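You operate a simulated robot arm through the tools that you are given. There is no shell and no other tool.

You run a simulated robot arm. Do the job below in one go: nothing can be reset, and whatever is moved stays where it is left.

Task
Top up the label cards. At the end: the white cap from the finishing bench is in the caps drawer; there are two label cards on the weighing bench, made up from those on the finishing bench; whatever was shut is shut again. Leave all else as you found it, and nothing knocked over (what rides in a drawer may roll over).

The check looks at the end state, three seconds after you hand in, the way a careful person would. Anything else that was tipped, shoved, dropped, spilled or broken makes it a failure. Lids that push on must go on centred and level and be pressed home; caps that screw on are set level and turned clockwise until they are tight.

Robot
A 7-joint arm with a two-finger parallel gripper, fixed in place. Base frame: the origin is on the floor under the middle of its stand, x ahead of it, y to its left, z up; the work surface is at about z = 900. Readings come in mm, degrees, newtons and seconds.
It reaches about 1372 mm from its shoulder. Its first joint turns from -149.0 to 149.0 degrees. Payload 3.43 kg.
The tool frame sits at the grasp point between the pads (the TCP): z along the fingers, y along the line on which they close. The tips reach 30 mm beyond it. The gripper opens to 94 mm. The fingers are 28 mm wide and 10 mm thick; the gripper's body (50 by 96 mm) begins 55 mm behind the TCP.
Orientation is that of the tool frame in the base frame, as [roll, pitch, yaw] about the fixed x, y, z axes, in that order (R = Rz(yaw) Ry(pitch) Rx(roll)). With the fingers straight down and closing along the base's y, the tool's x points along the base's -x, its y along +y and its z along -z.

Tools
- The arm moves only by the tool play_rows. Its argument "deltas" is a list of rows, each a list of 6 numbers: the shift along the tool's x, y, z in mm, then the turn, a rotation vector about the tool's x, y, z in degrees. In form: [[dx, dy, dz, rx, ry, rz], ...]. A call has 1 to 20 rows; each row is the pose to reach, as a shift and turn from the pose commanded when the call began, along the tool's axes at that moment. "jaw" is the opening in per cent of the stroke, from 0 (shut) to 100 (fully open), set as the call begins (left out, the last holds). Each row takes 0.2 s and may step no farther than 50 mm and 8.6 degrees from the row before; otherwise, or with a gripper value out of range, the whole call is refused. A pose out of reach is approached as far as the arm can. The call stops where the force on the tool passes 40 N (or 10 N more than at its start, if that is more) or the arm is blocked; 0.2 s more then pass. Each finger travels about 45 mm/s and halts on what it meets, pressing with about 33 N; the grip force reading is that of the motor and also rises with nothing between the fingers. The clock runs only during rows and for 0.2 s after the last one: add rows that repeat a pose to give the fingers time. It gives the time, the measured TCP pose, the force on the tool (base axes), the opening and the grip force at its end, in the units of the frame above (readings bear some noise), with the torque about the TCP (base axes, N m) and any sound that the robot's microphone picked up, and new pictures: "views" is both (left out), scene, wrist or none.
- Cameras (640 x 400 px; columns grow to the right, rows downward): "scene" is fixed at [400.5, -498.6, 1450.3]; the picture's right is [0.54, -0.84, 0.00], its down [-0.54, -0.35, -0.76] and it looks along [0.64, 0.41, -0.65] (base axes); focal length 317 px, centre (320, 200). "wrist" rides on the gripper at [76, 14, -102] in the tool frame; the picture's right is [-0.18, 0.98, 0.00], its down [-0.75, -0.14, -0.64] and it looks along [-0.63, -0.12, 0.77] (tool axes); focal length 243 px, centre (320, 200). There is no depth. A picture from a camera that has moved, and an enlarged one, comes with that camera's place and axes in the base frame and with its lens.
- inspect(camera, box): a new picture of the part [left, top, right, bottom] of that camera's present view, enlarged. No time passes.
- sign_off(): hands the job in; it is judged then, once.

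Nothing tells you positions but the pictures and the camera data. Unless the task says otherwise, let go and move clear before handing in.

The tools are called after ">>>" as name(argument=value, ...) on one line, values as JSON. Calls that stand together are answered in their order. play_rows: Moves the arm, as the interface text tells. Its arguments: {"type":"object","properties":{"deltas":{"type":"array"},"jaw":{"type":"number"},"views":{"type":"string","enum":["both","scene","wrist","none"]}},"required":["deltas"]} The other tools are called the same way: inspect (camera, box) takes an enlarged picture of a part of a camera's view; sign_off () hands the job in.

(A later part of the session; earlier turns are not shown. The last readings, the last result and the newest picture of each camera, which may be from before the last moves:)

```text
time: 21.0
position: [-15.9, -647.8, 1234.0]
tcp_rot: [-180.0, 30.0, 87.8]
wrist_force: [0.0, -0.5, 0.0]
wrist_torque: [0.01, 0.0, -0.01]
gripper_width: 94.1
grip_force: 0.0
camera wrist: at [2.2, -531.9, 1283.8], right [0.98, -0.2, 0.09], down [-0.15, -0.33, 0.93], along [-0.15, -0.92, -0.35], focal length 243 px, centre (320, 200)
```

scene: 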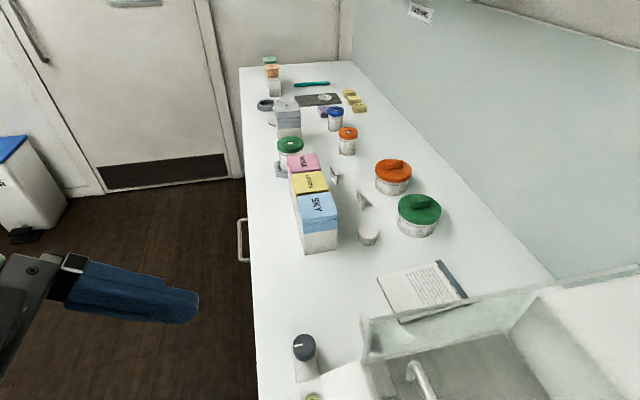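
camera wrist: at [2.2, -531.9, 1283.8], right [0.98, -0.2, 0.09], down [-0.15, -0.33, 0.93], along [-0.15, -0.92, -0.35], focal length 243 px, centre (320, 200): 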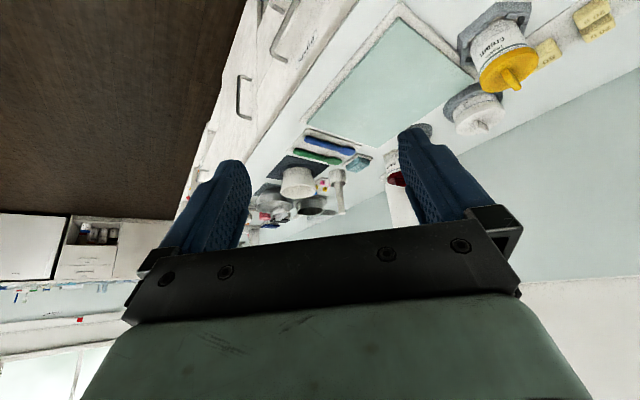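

>>> inspect(camera="wrist", box=[220, 80, 420, 230])

>>> inspect(camera="wrist", box=[380, 0, 640, 200])

>>> inspect(camera="wrist", box=[200, 0, 330, 130])

```text
2.67 times, centred on (320, 155) of wrist
camera zoom: at [2.2, -531.9, 1283.8], right [0.98, -0.2, 0.09], down [-0.15, -0.33, 0.93], along [-0.15, -0.92, -0.35], focal length 647 px, centre (320, 320)
```

zoom: 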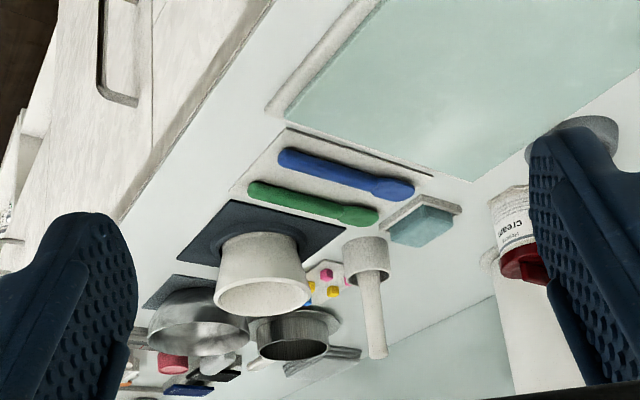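

```text
2.00 times, centred on (510, 100) of wrist
camera zoom: at [2.2, -531.9, 1283.8], right [0.98, -0.2, 0.09], down [-0.15, -0.33, 0.93], along [-0.15, -0.92, -0.35], focal length 485 px, centre (-60, 400)
```

zoom: 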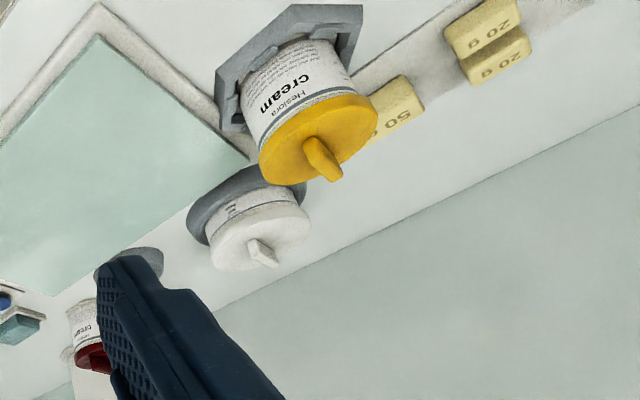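

```text
3.08 times, centred on (265, 65) of wrist
camera zoom: at [2.2, -531.9, 1283.8], right [0.98, -0.2, 0.09], down [-0.15, -0.33, 0.93], along [-0.15, -0.92, -0.35], focal length 746 px, centre (489, 615)
```

zoom: 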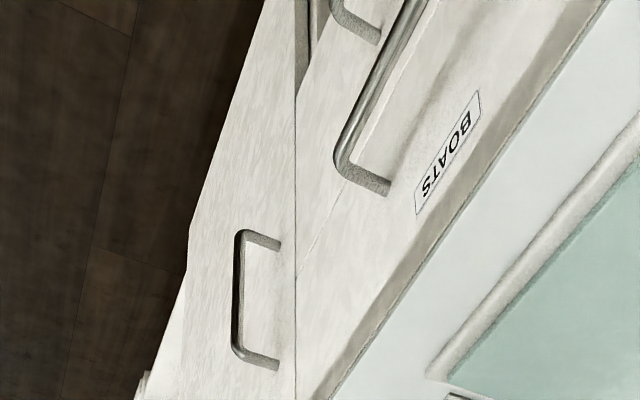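

>>> inspect(camera="wrist", box=[0, 200, 160, 330])

>>> inspect(camera="wrist", box=[200, 180, 440, 260])

>>> inspect(camera="wrist", box=[600, 0, 640, 100])

```text
3.08 times, centred on (80, 265) of wrist
camera zoom: at [2.2, -531.9, 1283.8], right [0.98, -0.2, 0.09], down [-0.15, -0.33, 0.93], along [-0.15, -0.92, -0.35], focal length 746 px, centre (1058, 0)
```

zoom: 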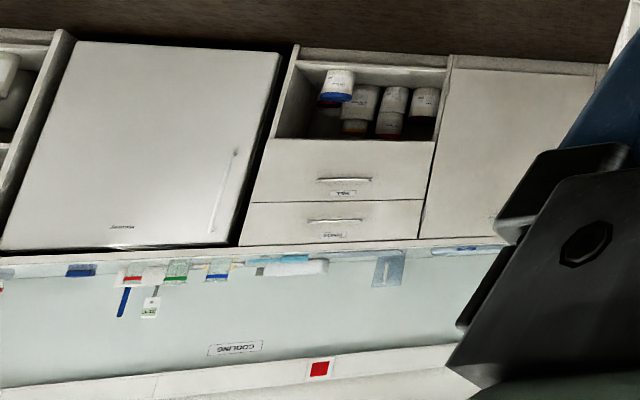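

```text
2.67 times, centred on (320, 220) of wrist
camera zoom: at [2.2, -531.9, 1283.8], right [0.98, -0.2, 0.09], down [-0.15, -0.33, 0.93], along [-0.15, -0.92, -0.35], focal length 647 px, centre (320, 147)
```

zoom: 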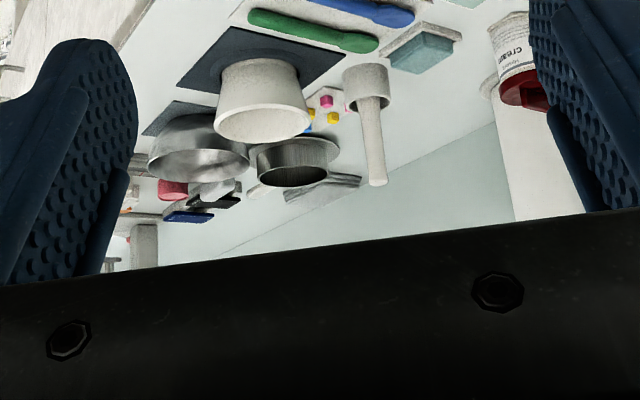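

```text
4.00 times, centred on (620, 50) of wrist
camera zoom: at [2.2, -531.9, 1283.8], right [0.98, -0.2, 0.09], down [-0.15, -0.33, 0.93], along [-0.15, -0.92, -0.35], focal length 970 px, centre (-880, 800)
```

zoom: 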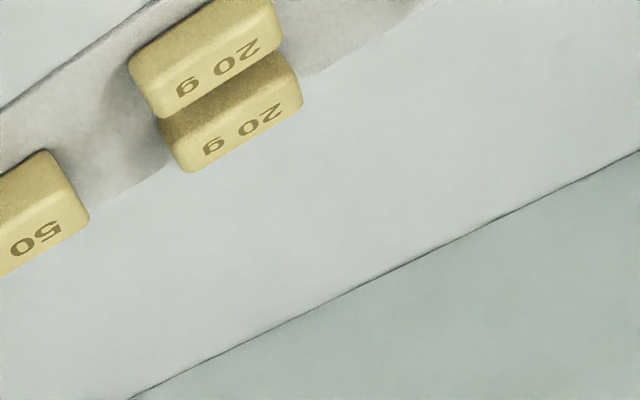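

No cards on the weighing stretch proper. I'll come back to the near side and look along the bench toward the balance, to find where finishing ends and weighing begins.

>>> play_rows(deltas=[[7.8, 44.1, 5.2, -0.3, 0, -0.6], [18.3, 87.5, 8.8, -0.7, 0, -1.2], [31.2, 130.3, 11.1, -1.0, 0, -1.7], [46.7, 172, 11.8, -1.3, 0, -2.3], [64.5, 212.7, 11.3, -1.7, 0, -2.9], [84.7, 252.1, 9.2, -2.0, 0, -3.5], [107, 290, 6.1, -2.3, 0, -4.0], [131.5, 326.2, 1.6, -2.7, 0, -4.6], [158.1, 360.7, -4, -3.0, 0, -5.2], [186.5, 393.2, -10.8, -3.3, 0, -5.8], [212.6, 423.7, -25.8, -3.7, 0, -6.4], [240.3, 451.9, -41.8, -4, 0, -6.9], [269.4, 477.7, -58.6, -4.3, 0, -7.5], [300, 501.1, -76.3, -4.7, 0, -8.1], [331.8, 522, -94.6, -5, 0, -8.7], [364.6, 540.2, -113.6, -5.3, 0, -9.2], [398.2, 555.8, -133, -5.7, 0, -9.8], [432.7, 568.6, -152.9, -6, 0, -10.4], [432.7, 568.6, -152.9, -6, 0, -10.4]], views="wrist")

```text
time: 25.0
position: [574.6, -215.3, 1148.8]
tcp_rot: [-179.8, 30.1, 100.0]
wrist_force: [-0.3, 0.3, -0.3]
wrist_torque: [0.02, 0.02, 0.0]
gripper_width: 94.2
grip_force: 0.1
camera wrist: at [565.5, -98.9, 1199.5], right [1.0, 0.01, 0.09], down [-0.08, -0.35, 0.93], along [0.04, -0.94, -0.35], focal length 243 px, centre (320, 200)
```

wrist: 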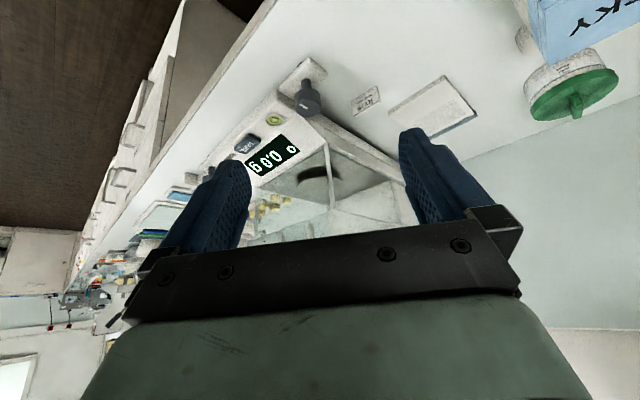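

>>> inspect(camera="wrist", box=[120, 0, 320, 170])

>>> inspect(camera="wrist", box=[230, 50, 400, 180])

>>> inspect(camera="wrist", box=[440, 0, 640, 130])

```text
2.35 times, centred on (220, 85) of wrist
camera zoom: at [565.5, -98.9, 1199.5], right [1.0, 0.01, 0.09], down [-0.08, -0.35, 0.93], along [0.04, -0.94, -0.35], focal length 571 px, centre (555, 471)
```

zoom: 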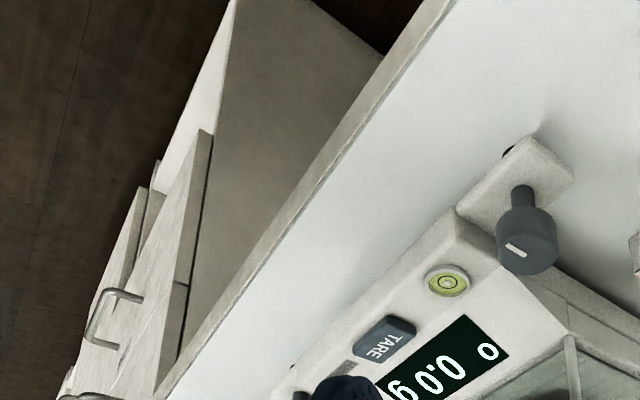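

```text
3.08 times, centred on (315, 115) of wrist
camera zoom: at [565.5, -98.9, 1199.5], right [1.0, 0.01, 0.09], down [-0.08, -0.35, 0.93], along [0.04, -0.94, -0.35], focal length 746 px, centre (335, 462)
```

zoom: 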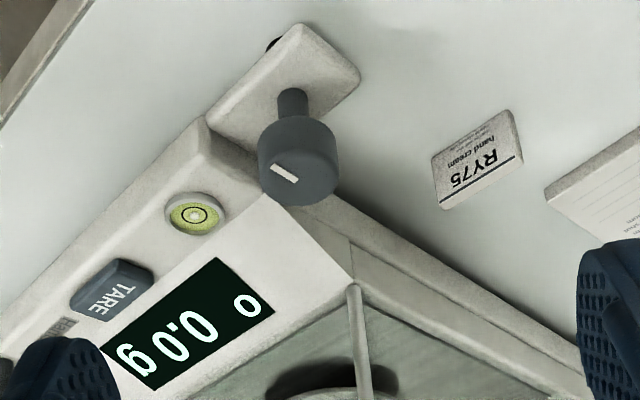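

```text
3.08 times, centred on (540, 65) of wrist
camera zoom: at [565.5, -98.9, 1199.5], right [1.0, 0.01, 0.09], down [-0.08, -0.35, 0.93], along [0.04, -0.94, -0.35], focal length 746 px, centre (-357, 615)
```

zoom: 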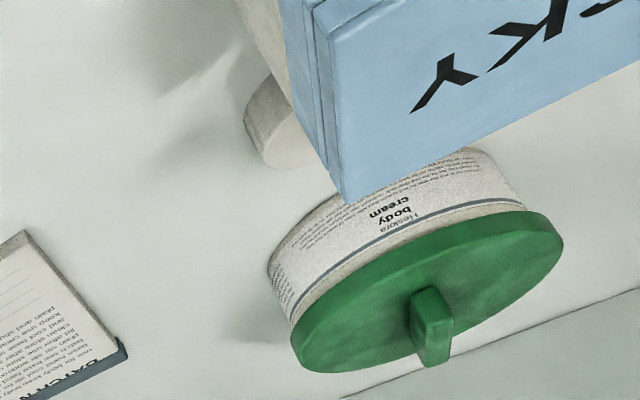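

>>> inspect(camera="wrist", box=[160, 0, 260, 80])

>>> inspect(camera="wrist", box=[120, 60, 220, 140])

>>> inspect(camera="wrist", box=[420, 60, 640, 330])

>>> inspect(camera="scene", box=[400, 0, 640, 280])

```text
5.00 times, centred on (210, 40) of wrist
camera zoom: at [565.5, -98.9, 1199.5], right [1.0, 0.01, 0.09], down [-0.08, -0.35, 0.93], along [0.04, -0.94, -0.35], focal length 1213 px, centre (870, 1000)
```

zoom: 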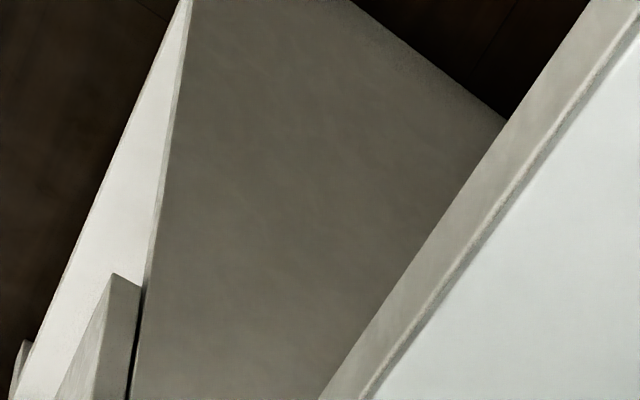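

```text
5.00 times, centred on (170, 100) of wrist
camera zoom: at [565.5, -98.9, 1199.5], right [1.0, 0.01, 0.09], down [-0.08, -0.35, 0.93], along [0.04, -0.94, -0.35], focal length 1213 px, centre (1070, 700)
```

zoom: 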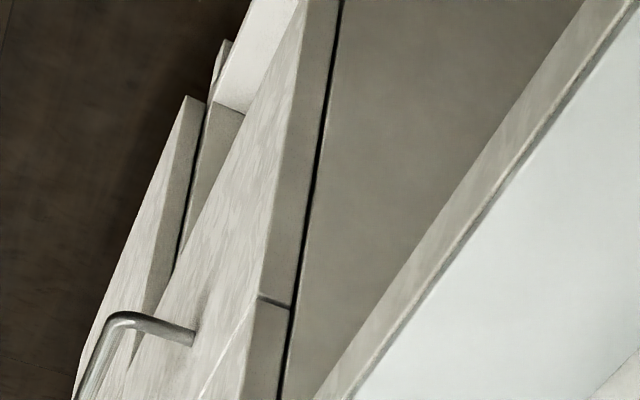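

```text
1.48 times, centred on (530, 195) of wrist
camera zoom: at [565.5, -98.9, 1199.5], right [1.0, 0.01, 0.09], down [-0.08, -0.35, 0.93], along [0.04, -0.94, -0.35], focal length 359 px, centre (9, 207)
```

zoom: 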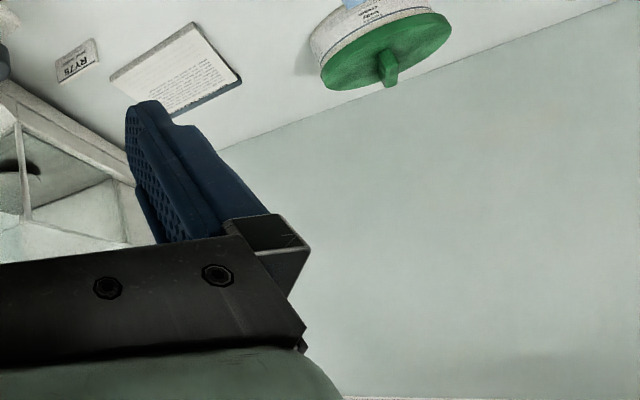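

```text
1.43 times, centred on (520, 140) of scene
camera zoom: at [400.5, -498.6, 1450.3], right [0.54, -0.84, 0.0], down [-0.54, -0.35, -0.76], along [0.64, 0.41, -0.65], focal length 453 px, centre (34, 286)
```

zoom: 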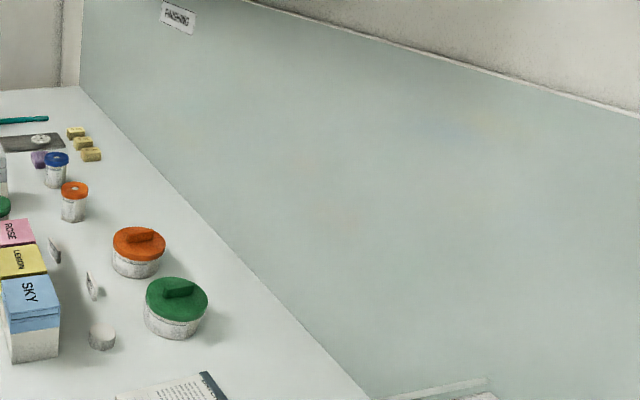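

The counter is continuous; RY75 stands right beside the balance. To judge which section the balance area belongs to, I'll turn the wrist a little and look for the next sign along the wall.

>>> play_rows(deltas=[[0, 0, 0, -3, 0, -5.2], [0, 0, 0, -6, 0, -10.4], [0, 0, 0, -9, 0, -15.6], [0, 0, 0, -12, 0, -20.8], [0, 0, 0, -12, 0, -20.8]], views="wrist")

```text
time: 26.2
position: [570.6, -217.5, 1149.5]
tcp_rot: [-180.0, 30.0, 124.0]
wrist_force: [-0.4, -0.4, -0.1]
wrist_torque: [-0.02, 0.01, 0.02]
gripper_width: 93.8
grip_force: 0.0
camera wrist: at [516.5, -112.9, 1198.5], right [0.9, 0.42, 0.09], down [0.07, -0.35, 0.93], along [0.42, -0.84, -0.35], focal length 243 px, centre (320, 200)
```

wrist: 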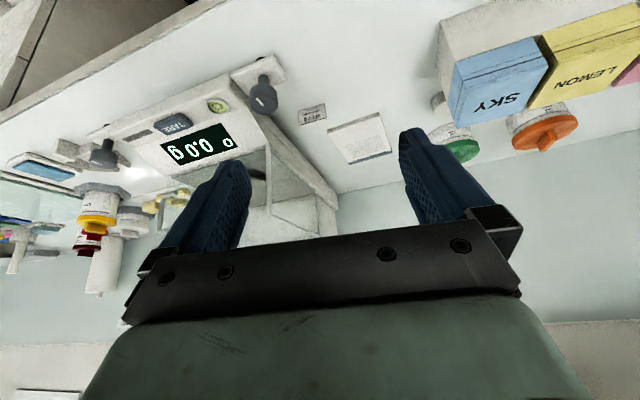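

The balance area sits beside the weighing section, with RY75 right against it, while MA98 and WN28 are among the finishing boxes. So one card is already at weighing and one more makes two. Next I'll move in front of the CAPS drawer to look at it closely.

>>> play_rows(deltas=[[27, 33, -1.3, -0.7, -0.6, -1.2], [54.4, 65.7, -2.6, -1.4, -1.2, -2.4], [81.6, 98.5, -3.9, -2.1, -1.9, -3.6], [108.8, 131.3, -5.2, -2.8, -2.5, -4.8], [136, 164.2, -6.4, -3.4, -3.1, -6], [163.2, 197, -7.7, -4.1, -3.7, -7.1], [190.4, 229.8, -9, -4.8, -4.4, -8.3], [217.7, 262.7, -10.3, -5.5, -5, -9.5], [217.7, 262.7, -10.3, -5.5, -5, -9.5]], views="wrist")

```text
time: 28.2
position: [680.4, 88.4, 1049.5]
tcp_rot: [-179.4, 35.0, 135.2]
wrist_force: [0.1, 1.3, 0.3]
wrist_torque: [0.03, 0.01, 0.02]
gripper_width: 94.3
grip_force: 0.1
camera wrist: at [604.1, 183.7, 1088.6], right [0.8, 0.59, 0.1], down [0.08, -0.27, 0.96], along [0.59, -0.76, -0.27], focal length 243 px, centre (320, 200)
```

wrist: 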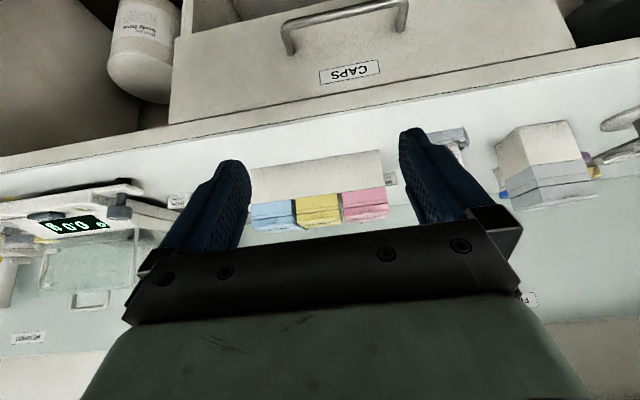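

>>> play_rows(deltas=[[0, 0, 0, 0, 5, 0], [0, 0, 0, 0, 10, 0], [0, 0, 0, 0, 15, 0], [0, 0, 0, 0, 20, 0], [0, 0, 0, 0, 20, 0]], views="wrist")

>>> inspect(camera="wrist", box=[120, 0, 600, 200])

```text
time: 29.4
position: [681.4, 87.5, 1048.3]
tcp_rot: [-179.4, 15.0, 135.0]
wrist_force: [-0.9, -0.5, 0.9]
wrist_torque: [0.02, 0.0, -0.02]
gripper_width: 93.8
grip_force: 0.0
camera wrist: at [620.2, 169.6, 1127.5], right [0.82, 0.57, 0.04], down [0.3, -0.49, 0.82], along [0.48, -0.66, -0.58], focal length 243 px, centre (320, 200)
```

wrist: 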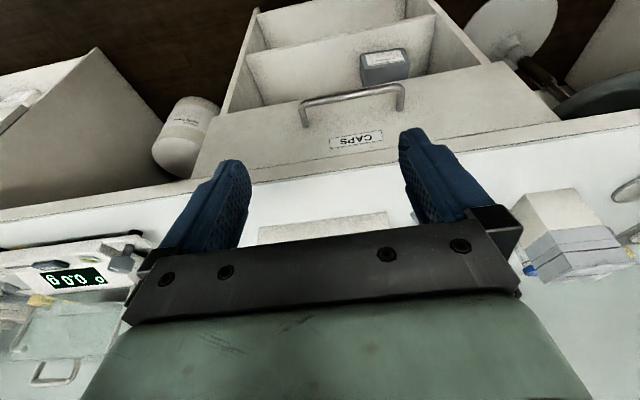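

```text
1.33 times, centred on (360, 100) of wrist
camera zoom: at [620.2, 169.6, 1127.5], right [0.82, 0.57, 0.04], down [0.3, -0.49, 0.82], along [0.48, -0.66, -0.58], focal length 324 px, centre (267, 333)
```

zoom: 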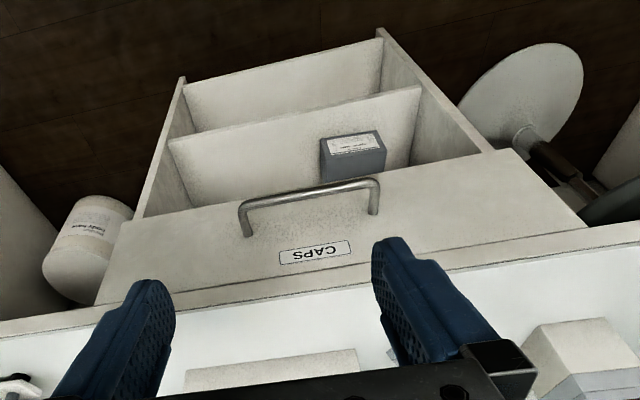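

The CAPS drawer is shut, with a horizontal bar handle at about s 497–662, n≈545, z≈770. The drawer below it stands open with a box inside, and must stay that way. I'll reorient the gripper so the fingers straddle the bar, tilted toward the bench.

>>> play_rows(deltas=[[0, 0, -5, 0, -8, 0], [0, 0, -10, 0, -16, 0], [0, 0, -15, 0, -24, 0], [0, 0, -20, 0, -32, 0], [0, 0, -25, 0, -40, 0], [0, 0, -25, 0, -40, 0]], views="none")

>>> play_rows(deltas=[[0, 0, 0, 0, 0, -8], [0, 0, 0, 0, 0, -16], [0, 0, 0, 0, 0, -24], [0, 0, 0, 0, 0, -32], [0, 0, 0, 0, 0, -40], [0, 0, 0, 0, 0, -48], [0, 0, 0, 0, 0, -56], [0, 0, 0, 0, 0, -64], [0, 0, 0, 0, 0, -72], [0, 0, 0, 0, 0, -80], [0, 0, 0, 0, 0, -88], [0, 0, 0, 0, 0, -90], [0, 0, 0, 0, 0, -90]], views="both")

```text
time: 30.8
position: [676.9, 94.4, 1073.6]
tcp_rot: [-179.1, 55.2, 135.6]
wrist_force: [0.5, -0.2, -0.8]
wrist_torque: [0.03, 0.02, -0.01]
gripper_width: 93.9
grip_force: 0.0
```

```text
time: 33.6
position: [676.0, 92.6, 1072.6]
tcp_rot: [-125.0, -0.6, -135.1]
wrist_force: [-0.8, 0.9, -0.6]
wrist_torque: [0.01, 0.01, -0.03]
gripper_width: 93.7
grip_force: 0.0
camera wrist: at [557.0, 104.3, 1119.5], right [-0.27, 0.52, -0.81], down [0.22, 0.85, 0.48], along [0.94, -0.05, -0.35], focal length 243 px, centre (320, 200)
```

scene: 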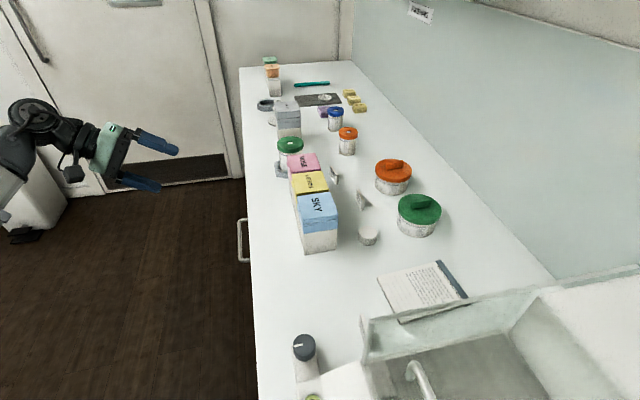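
wrist: 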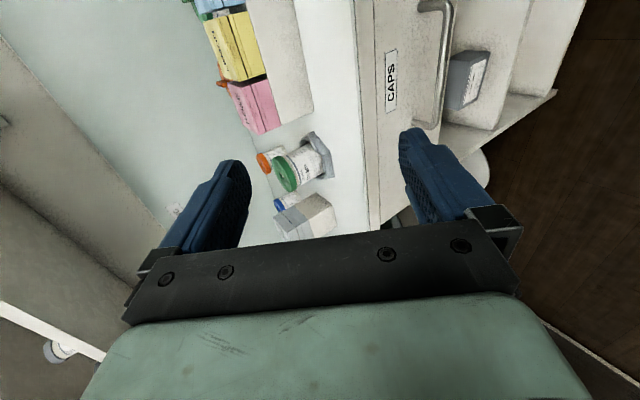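

>>> inspect(camera="wrist", box=[340, -20, 560, 140])

```text
refused: -20 is not a number from 0 to 400
```

>>> inspect(camera="wrist", box=[340, 0, 560, 140])

```text
2.86 times, centred on (450, 70) of wrist
camera zoom: at [557.0, 104.3, 1119.5], right [-0.27, 0.52, -0.81], down [0.22, 0.85, 0.48], along [0.94, -0.05, -0.35], focal length 693 px, centre (-51, 571)
```

zoom: 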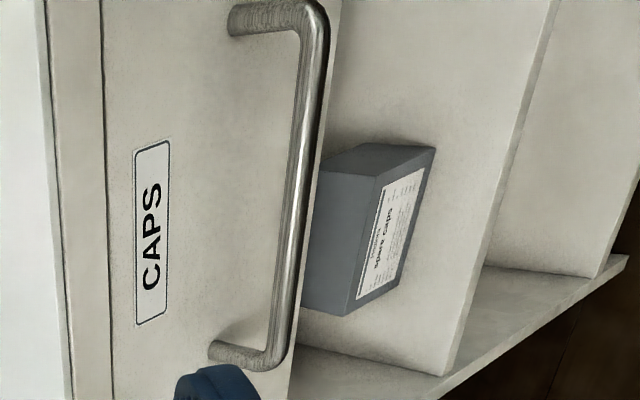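

The drawer below holds a "spare caps" box, so the CAPS drawer is the upper one. I'll narrow the jaws and move to a pre-grasp just off the handle.

>>> play_rows(deltas=[[-5.8, 28, 30, 0, 0, 0], [-11.5, 56, 60, 0, 0, 0], [-17.3, 84, 90, 0, 0, 0], [-23, 112, 120, 0, 0, 0], [-28.8, 140, 150, 0, 0, 0], [-34.5, 167, 180, 0, 0, 0], [-34.5, 167, 180, 0, 0, 0]], jaw=36, views="both")

```text
time: 35.2
position: [735.3, 78.7, 831.9]
tcp_rot: [-125.0, -0.5, -135.2]
wrist_force: [0.0, 0.4, -0.2]
wrist_torque: [0.0, 0.0, -0.01]
gripper_width: 33.9
grip_force: 0.0
camera wrist: at [614.8, 90.1, 879.3], right [-0.27, 0.52, -0.81], down [0.22, 0.85, 0.48], along [0.94, -0.05, -0.35], focal length 243 px, centre (320, 200)
```

scene: 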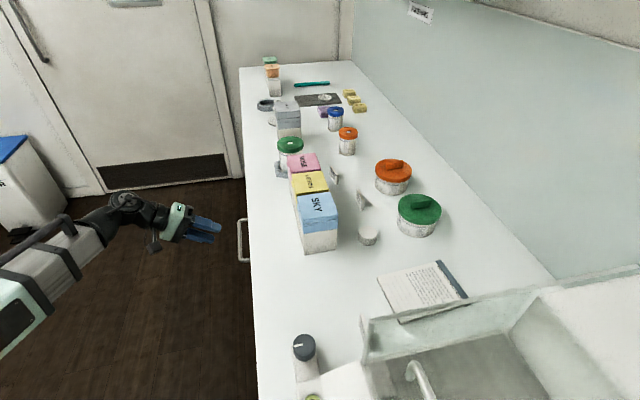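
wrist: 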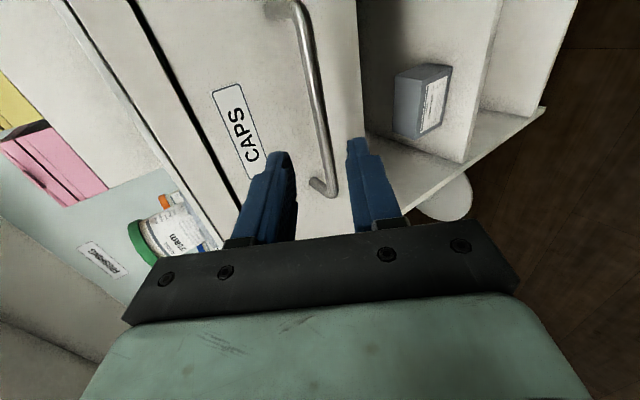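

>>> inspect(camera="wrist", box=[240, 60, 400, 210])

```text
2.67 times, centred on (320, 135) of wrist
camera zoom: at [614.8, 90.1, 879.3], right [-0.27, 0.52, -0.81], down [0.22, 0.85, 0.48], along [0.94, -0.05, -0.35], focal length 647 px, centre (320, 373)
```

zoom: 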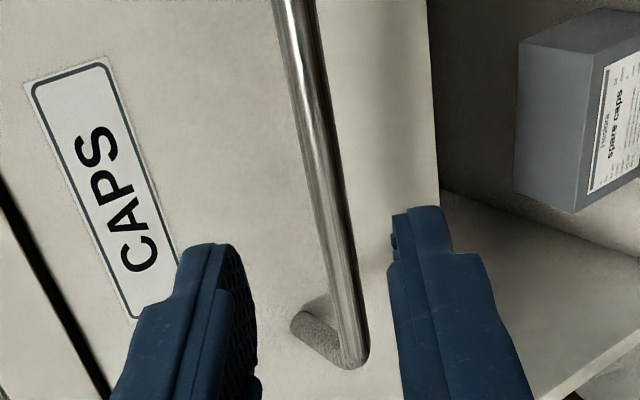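

The bar lies centred between the fingers. I'll advance along the tool axis and close on it.

>>> play_rows(deltas=[[0, 0.5, 20, 0, 0, 0], [0, 1, 40, 0, 0, 0], [0, 1.5, 55, 0, 0, 0], [0, 1.5, 68, 0, 0, 0], [0, 1.5, 80, 0, 0, 0], [0, 1.5, 80, 0, 0, 0]], views="wrist")

```text
time: 36.6
position: [781.0, 33.3, 784.7]
tcp_rot: [-124.9, -0.5, -135.3]
wrist_force: [0.0, -0.3, 0.3]
wrist_torque: [0.01, -0.04, 0.01]
gripper_width: 33.8
grip_force: 0.1
camera wrist: at [661.0, 44.1, 831.7], right [-0.27, 0.52, -0.81], down [0.22, 0.85, 0.48], along [0.94, -0.05, -0.35], focal length 243 px, centre (320, 200)
```

wrist: 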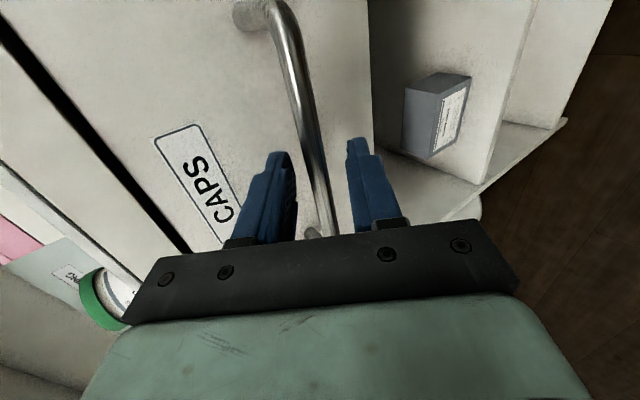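

>>> play_rows(deltas=[[0, 0, 0, 0, 0, 0], [0, 0, 0, 0, 0, 0], [0, 0, 0, 0, 0, 0], [0, 0, 0, 0, 0, 0]], jaw=0, views="wrist")

```text
time: 37.6
position: [779.7, 33.5, 785.8]
tcp_rot: [-124.9, -0.3, -135.1]
wrist_force: [3.2, 0.4, 22.9]
wrist_torque: [-0.28, -0.18, -0.4]
gripper_width: 11.7
grip_force: 45.6
camera wrist: at [660.8, 44.1, 832.6], right [-0.27, 0.52, -0.81], down [0.22, 0.85, 0.48], along [0.94, -0.05, -0.35], focal length 243 px, centre (320, 200)
```

wrist: 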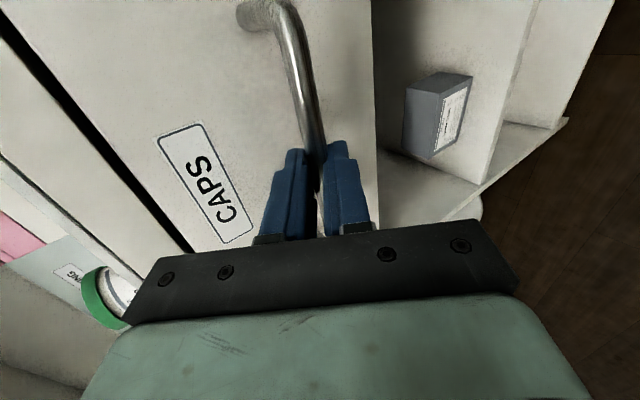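

The bar is gripped (11.7 mm). I'll ease off the upward load a little, then begin pulling straight out.

>>> play_rows(deltas=[[0, -1.5, 0, 0, 0, 0], [0, -3, 0, 0, 0, 0], [0, -3, 0, 0, 0, 0]], views="none")

```text
time: 38.4
position: [781.6, 31.0, 785.9]
tcp_rot: [-125.2, -0.5, -135.2]
wrist_force: [-10.5, 1.3, -6.9]
wrist_torque: [0.69, -0.43, 1.1]
gripper_width: 12.0
grip_force: 44.5
```

>>> play_rows(deltas=[[0, 5.7, -8.2, 0, 0, 0], [0, 11.5, -16.4, 0, 0, 0], [0, 17.2, -24.6, 0, 0, 0], [0, 23, -32.8, 0, 0, 0], [0, 23, -32.8, 0, 0, 0]], views="wrist")

```text
time: 39.6
position: [753.8, 60.0, 787.3]
tcp_rot: [-125.2, -0.6, -135.3]
wrist_force: [-13.5, -12.2, -28.8]
wrist_torque: [0.21, 0.3, -0.12]
gripper_width: 11.6
grip_force: 45.1
camera wrist: at [634.5, 71.0, 833.5], right [-0.27, 0.53, -0.8], down [0.23, 0.85, 0.48], along [0.93, -0.05, -0.35], focal length 243 px, centre (320, 200)
```

wrist: 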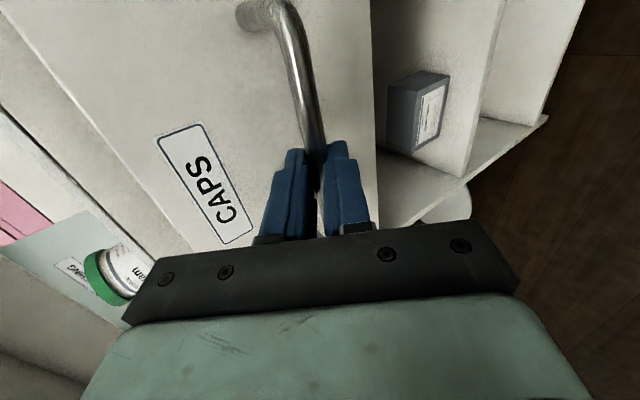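

The drawer is sliding out. I'll trim the small sideways and vertical load and keep pulling.

>>> play_rows(deltas=[[1, 1.6, 1.2, 0, 0, 0], [1, 7.3, -7.0, 0, 0, 0], [1, 13.1, -15.2, 0, 0, 0], [1, 18.8, -23.4, 0, 0, 0], [1, 24.6, -31.6, 0, 0, 0], [1, 30.3, -39.7, 0, 0, 0], [1, 30.3, -39.7, 0, 0, 0]], views="wrist")

```text
time: 41.2
position: [719.0, 94.3, 785.5]
tcp_rot: [-125.1, -0.6, -135.1]
wrist_force: [-3.2, -4.6, 7.4]
wrist_torque: [-0.36, 0.2, -0.81]
gripper_width: 11.7
grip_force: 45.3
camera wrist: at [598.7, 106.1, 832.8], right [-0.27, 0.52, -0.81], down [0.22, 0.85, 0.48], along [0.94, -0.05, -0.35], focal length 243 px, centre (320, 200)
```

wrist: 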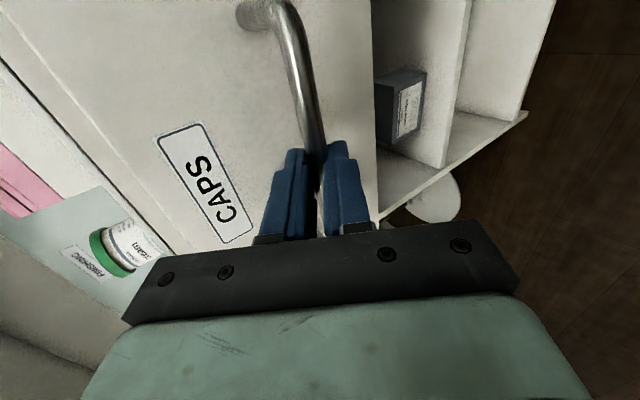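

>>> play_rows(deltas=[[0, 7, -10, 0, 0, 0], [0, 14, -20, 0, 0, 0], [0, 21, -30, 0, 0, 0], [0, 28.1, -40, 0, 0, 0], [0, 35.1, -50, 0, 0, 0], [0, 42.1, -60, 0, 0, 0], [0, 49.1, -70, 0, 0, 0], [0, 56.1, -80, 0, 0, 0], [0, 63.1, -90, 0, 0, 0], [0, 63.1, -90, 0, 0, 0]], views="both")

```text
time: 43.4
position: [640.0, 173.9, 786.5]
tcp_rot: [-125.1, -0.6, -135.3]
wrist_force: [-11.0, -9.1, -5.8]
wrist_torque: [0.01, 0.1, -0.21]
gripper_width: 11.7
grip_force: 45.4
camera wrist: at [520.8, 184.7, 833.2], right [-0.27, 0.53, -0.81], down [0.23, 0.85, 0.48], along [0.94, -0.05, -0.35], focal length 243 px, centre (320, 200)
```

scene: 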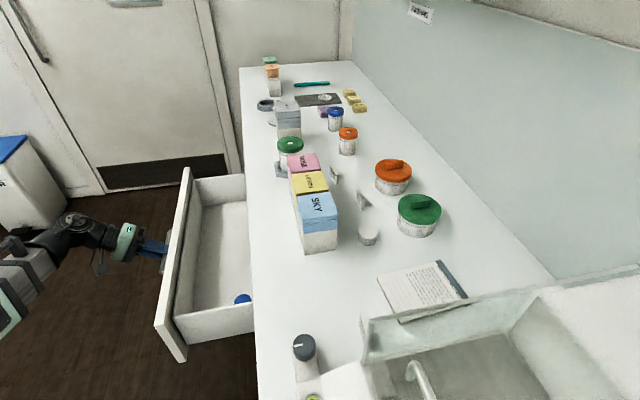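
wrist: 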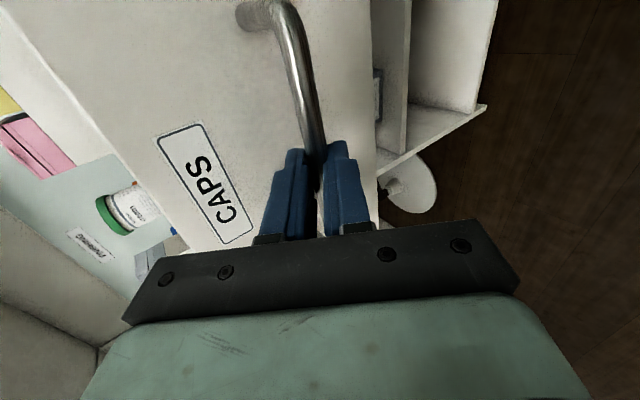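

The CAPS drawer is open about 200 mm, with a blue cap inside. I'll release the handle and back away along the tool axis.

>>> play_rows(deltas=[[0, 0, 0, 0, 0, 0], [0, 0, 0, 0, 0, 0], [0, 0, 0, 0, 0, 0], [0, 0, -15, 0, 0, 0], [0, 0, -35, 0, 0, 0], [0, 0, -60, 0, 0, 0], [0, 0, -85, 0, 0, 0], [0, 0, -85, 0, 0, 0]], jaw=36, views="both")

```text
time: 45.2
position: [591.4, 223.8, 835.6]
tcp_rot: [-125.1, -0.6, -135.2]
wrist_force: [-0.7, -0.2, 0.5]
wrist_torque: [0.01, 0.01, 0.01]
gripper_width: 33.9
grip_force: 0.0
camera wrist: at [471.1, 235.0, 881.6], right [-0.27, 0.53, -0.81], down [0.22, 0.85, 0.48], along [0.94, -0.05, -0.35], focal length 243 px, centre (320, 200)
```

scene: 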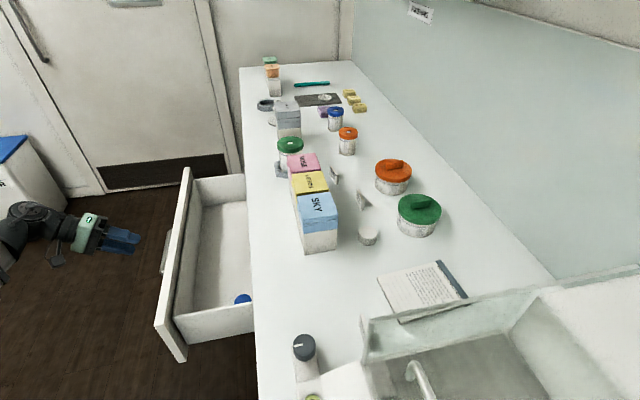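
wrist: 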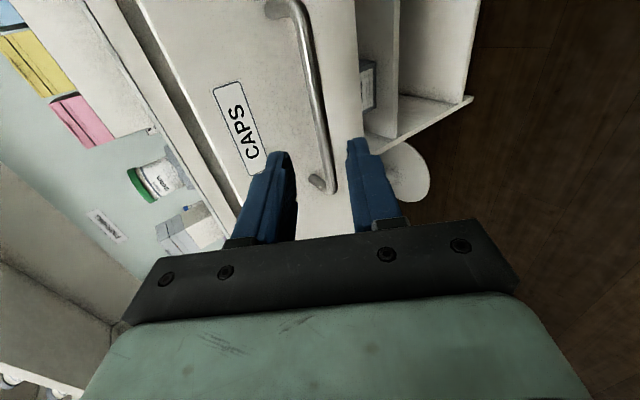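

The drawer stays put. Now I'll raise the arm clear, roll the gripper back, and head for the white cap.

>>> play_rows(deltas=[[0, -33, -23, 0, 0, 0], [0, -66, -46, 0, 0, 0], [0, -99, -69, 0, 0, 0], [0, -131, -92, 0, 0, 0], [0, -164, -115, 0, 0, 0], [0, -197, -138, 0, 0, 0], [0, -197, -138, 0, 0, 0]], views="none")

>>> play_rows(deltas=[[0, 0, 0, 0, 0, 8], [0, 0, 0, 0, 0, 16], [0, 0, 0, 0, 0, 24], [0, 0, 0, 0, 0, 32], [0, 0, 0, 0, 0, 40], [0, 0, 0, 0, 0, 48], [0, 0, 0, 0, 0, 56], [0, 0, 0, 0, 0, 64], [0, 0, 0, 0, 0, 72], [0, 0, 0, 0, 0, 80], [0, 0, 0, 0, 0, 88], [0, 0, 0, 0, 0, 90], [0, 0, 0, 0, 0, 90]], views="wrist")

```text
time: 46.8
position: [592.8, 226.1, 1074.8]
tcp_rot: [-125.0, -0.5, -135.2]
wrist_force: [0.1, -0.2, 0.2]
wrist_torque: [0.01, 0.03, 0.01]
gripper_width: 33.7
grip_force: 0.0
```

```text
time: 49.6
position: [594.1, 224.4, 1076.2]
tcp_rot: [-179.2, 55.1, 135.4]
wrist_force: [0.4, -0.1, 0.0]
wrist_torque: [-0.03, 0.01, 0.04]
gripper_width: 34.0
grip_force: 0.1
camera wrist: at [512.8, 324.2, 1070.6], right [0.77, 0.62, 0.14], down [-0.16, -0.03, 0.99], along [0.61, -0.79, 0.08], focal length 243 px, centre (320, 200)
```

wrist: 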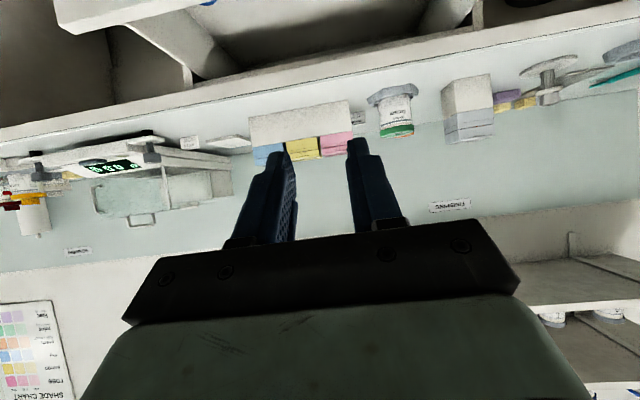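

>>> play_rows(deltas=[[-31, -12, 30, -3.2, 0, -2.2], [-62, -24, 60, -6.4, 0, -4.4], [-93, -36, 90, -9.6, 0, -6.7], [-124, -48, 120, -12.8, 0, -8.9], [-155, -60, 150, -15.9, 0, -11.1], [-186, -72, 180, -19.1, 0, -13.3], [-217, -84, 210, -22.3, 0, -15.6], [-248, -96, 240, -25.5, 0, -17.8], [-279, -108, 270, -28.7, 0, -20], [-279, -108, 270, -28.7, 0, -20]], jaw=70, views="none")

```text
time: 51.8
position: [785.1, -122.1, 1148.9]
tcp_rot: [-179.5, 54.7, 170.3]
wrist_force: [0.6, 1.0, -0.4]
wrist_torque: [0.01, 0.02, -0.03]
gripper_width: 65.7
grip_force: 0.0
```

>>> play_rows(deltas=[[-5.9, -23.3, 15.8, 0, 7.1, 0], [-11.9, -46.6, 31.5, 0, 14.3, 0], [-17.8, -69.9, 47.3, 0, 21.4, 0], [-23.7, -93.2, 63.1, 0, 28.6, 0], [-29.6, -116.5, 78.9, 0, 35.7, 0], [-35.6, -139.8, 94.6, 0, 42.9, 0], [-41.5, -163.1, 110.4, 0, 50, 0], [-41.5, -163.1, 110.4, 0, 50, 0]], views="both")

```text
time: 53.6
position: [868.3, -303.5, 1119.2]
tcp_rot: [-179.8, 4.6, 169.8]
wrist_force: [0.6, -0.3, 0.2]
wrist_torque: [0.02, 0.0, -0.01]
gripper_width: 65.5
grip_force: 0.1
camera wrist: at [787.9, -273.7, 1215.1], right [0.35, 0.94, 0.01], down [0.66, -0.26, 0.7], along [0.66, -0.24, -0.71], focal length 243 px, centre (320, 200)
```

scene: 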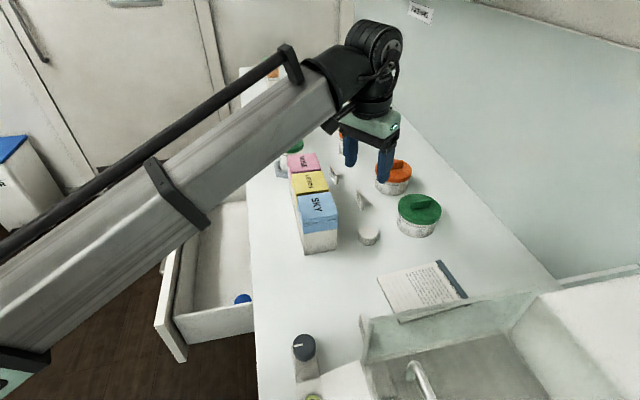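
wrist: 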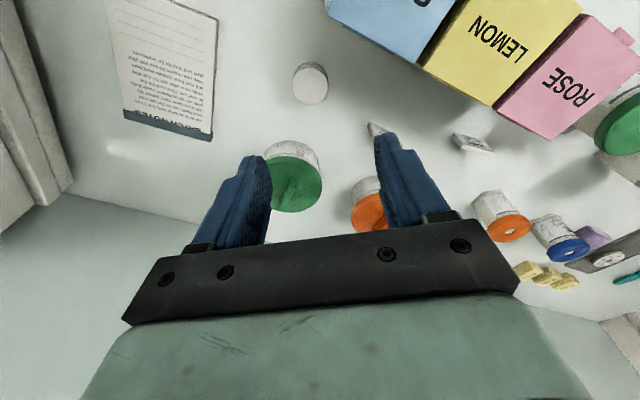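

>>> inspect(camera="wrist", box=[250, 30, 410, 140])

>>> inspect(camera="wrist", box=[320, 0, 560, 160])

```text
3.64 times, centred on (330, 85) of wrist
camera zoom: at [787.9, -273.7, 1215.1], right [0.35, 0.94, 0.01], down [0.66, -0.26, 0.7], along [0.66, -0.24, -0.71], focal length 882 px, centre (284, 618)
```

zoom: 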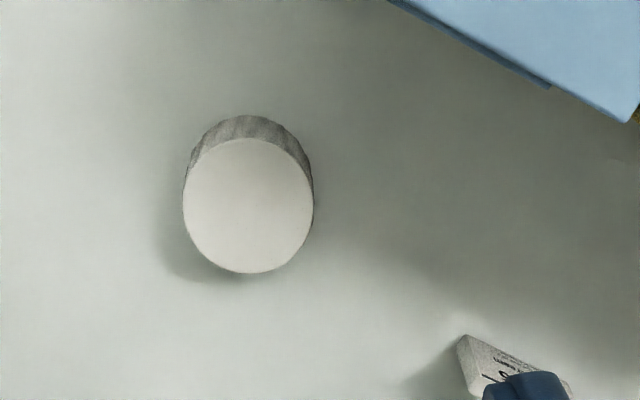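

```text
2.50 times, centred on (440, 80) of wrist
camera zoom: at [787.9, -273.7, 1215.1], right [0.35, 0.94, 0.01], down [0.66, -0.26, 0.7], along [0.66, -0.24, -0.71], focal length 606 px, centre (20, 500)
```

zoom: 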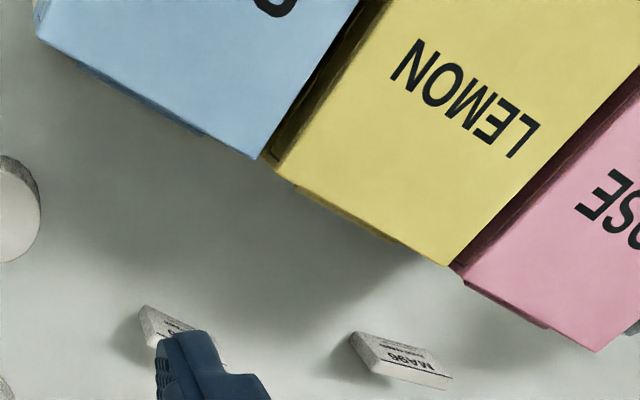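

The white cap is at about (884, −318), roughly 43 mm across with its top near z 924. I'll turn to keep the gripper body clear of the SKY box and come down above the cap.

>>> play_rows(deltas=[[-2.5, -2.9, 25, -0.3, 1.2, -7.5], [-5, -5.8, 50, -0.6, 2.3, -15], [-7.5, -8.6, 75, -0.9, 3.5, -22.5], [-10, -11.5, 100, -1.2, 4.6, -30], [-10, -11.5, 100, -1.2, 4.6, -30]], views="both")

```text
time: 54.8
position: [885.0, -315.4, 1023.1]
tcp_rot: [-179.7, -0.2, -160.1]
wrist_force: [0.3, -0.2, 0.1]
wrist_torque: [0.01, 0.0, 0.0]
gripper_width: 65.6
grip_force: 0.0
camera wrist: at [807.2, -328.0, 1124.2], right [-0.16, 0.99, -0.01], down [0.76, 0.13, 0.64], along [0.63, 0.1, -0.77], focal length 243 px, centre (320, 200)
```

scene: 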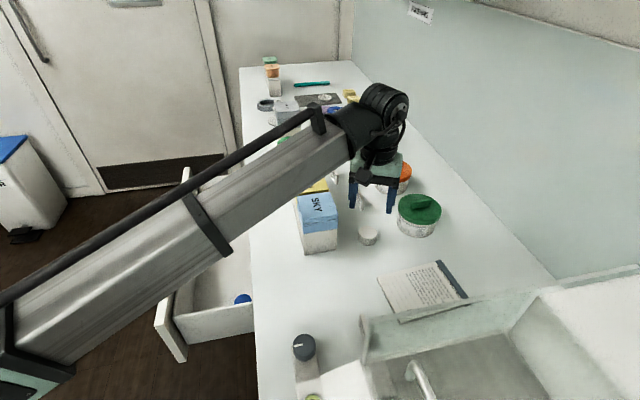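
wrist: 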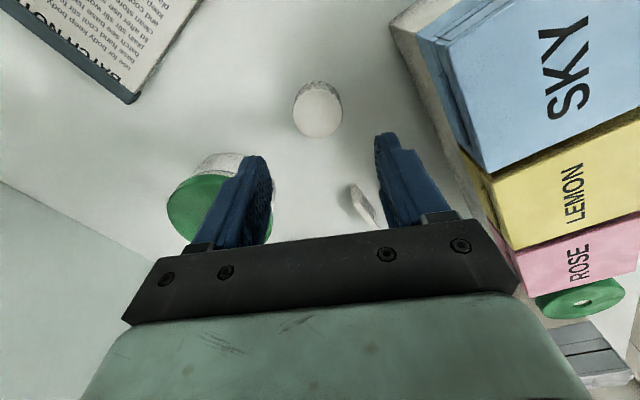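

>>> inspect(camera="wrist", box=[270, 70, 370, 150])

>>> inspect(camera="scene", box=[290, 150, 450, 260])

```text
5.00 times, centred on (320, 110) of wrist
camera zoom: at [807.2, -328.0, 1124.2], right [-0.16, 0.99, -0.01], down [0.76, 0.13, 0.64], along [0.63, 0.1, -0.77], focal length 1213 px, centre (320, 650)
```

zoom: 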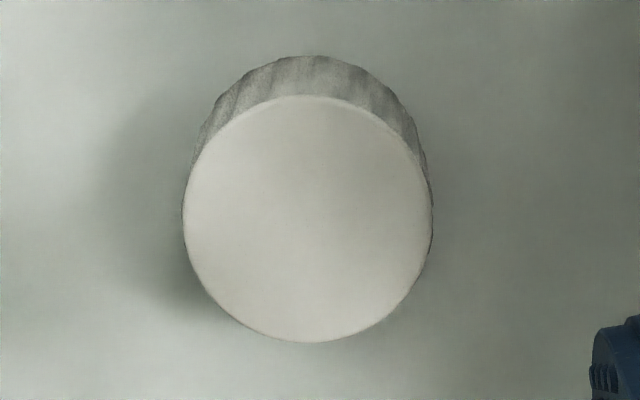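

```text
3.64 times, centred on (370, 205) of scene
camera zoom: at [400.5, -498.6, 1450.3], right [0.54, -0.84, 0.0], down [-0.54, -0.35, -0.76], along [0.64, 0.41, -0.65], focal length 1154 px, centre (138, 182)
```

zoom: 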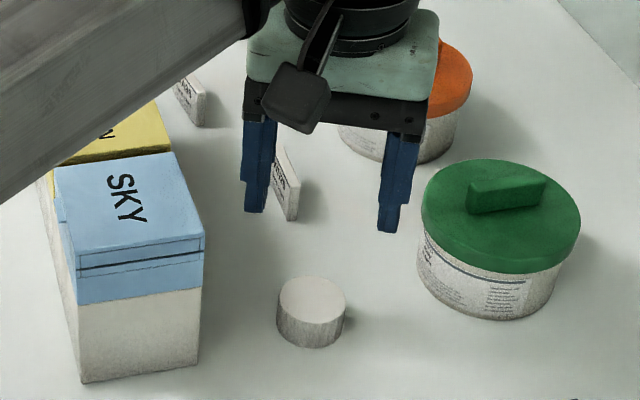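

The cap refines to about (881.5, −318.7). I'll descend straight over it.

>>> play_rows(deltas=[[2, -1, 20, 0, 0, 0], [4.4, -1.9, 40, 0, 0, 0], [4.4, -1.9, 60, 0, 0, 0], [4.4, -1.9, 78, 0, 0, 0], [4.4, -1.9, 89, 0, 0, 0], [4.4, -1.9, 89, 0, 0, 0]], views="both")

```text
time: 56.2
position: [881.2, -318.4, 930.4]
tcp_rot: [-179.7, -0.1, -160.1]
wrist_force: [1.4, -0.3, -0.6]
wrist_torque: [-0.01, 0.01, 0.01]
gripper_width: 65.7
grip_force: 0.1
camera wrist: at [804.1, -332.5, 1033.7], right [-0.16, 0.99, -0.01], down [0.76, 0.13, 0.64], along [0.63, 0.1, -0.77], focal length 243 px, centre (320, 200)
```

scene: 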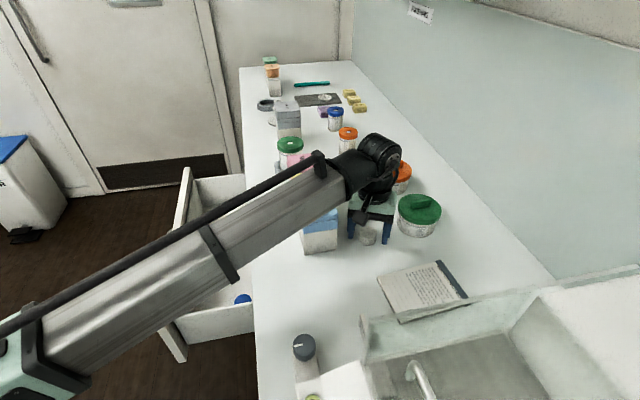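
wrist: 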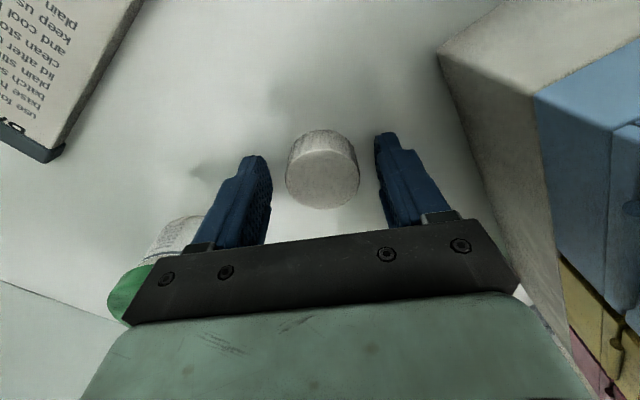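

The fingers straddle the cap. I'll lift a hair and close on it.

>>> play_rows(deltas=[[0, 0, -2, 0, 0, 0], [0, 0, -3, 0, 0, 0], [0, 0, -3, 0, 0, 0], [0, 0, -3, 0, 0, 0], [0, 0, -3, 0, 0, 0]], jaw=0, views="wrist")

```text
time: 57.4
position: [881.4, -319.1, 933.7]
tcp_rot: [-179.7, -0.3, -160.2]
wrist_force: [-0.4, -0.9, -0.7]
wrist_torque: [0.04, -0.05, -0.03]
gripper_width: 39.2
grip_force: 32.5
camera wrist: at [804.1, -332.6, 1036.7], right [-0.16, 0.99, -0.01], down [0.76, 0.13, 0.64], along [0.63, 0.1, -0.77], focal length 243 px, centre (320, 200)
```

wrist: 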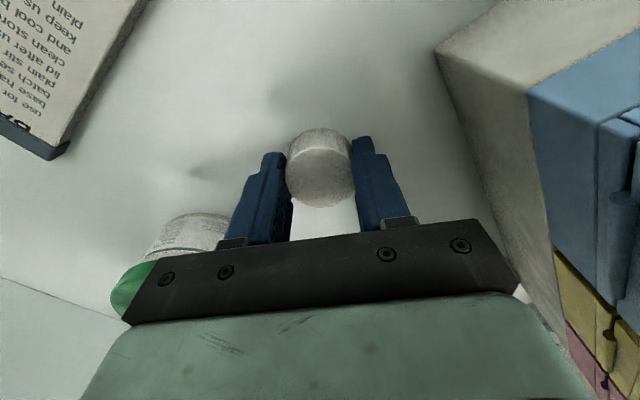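

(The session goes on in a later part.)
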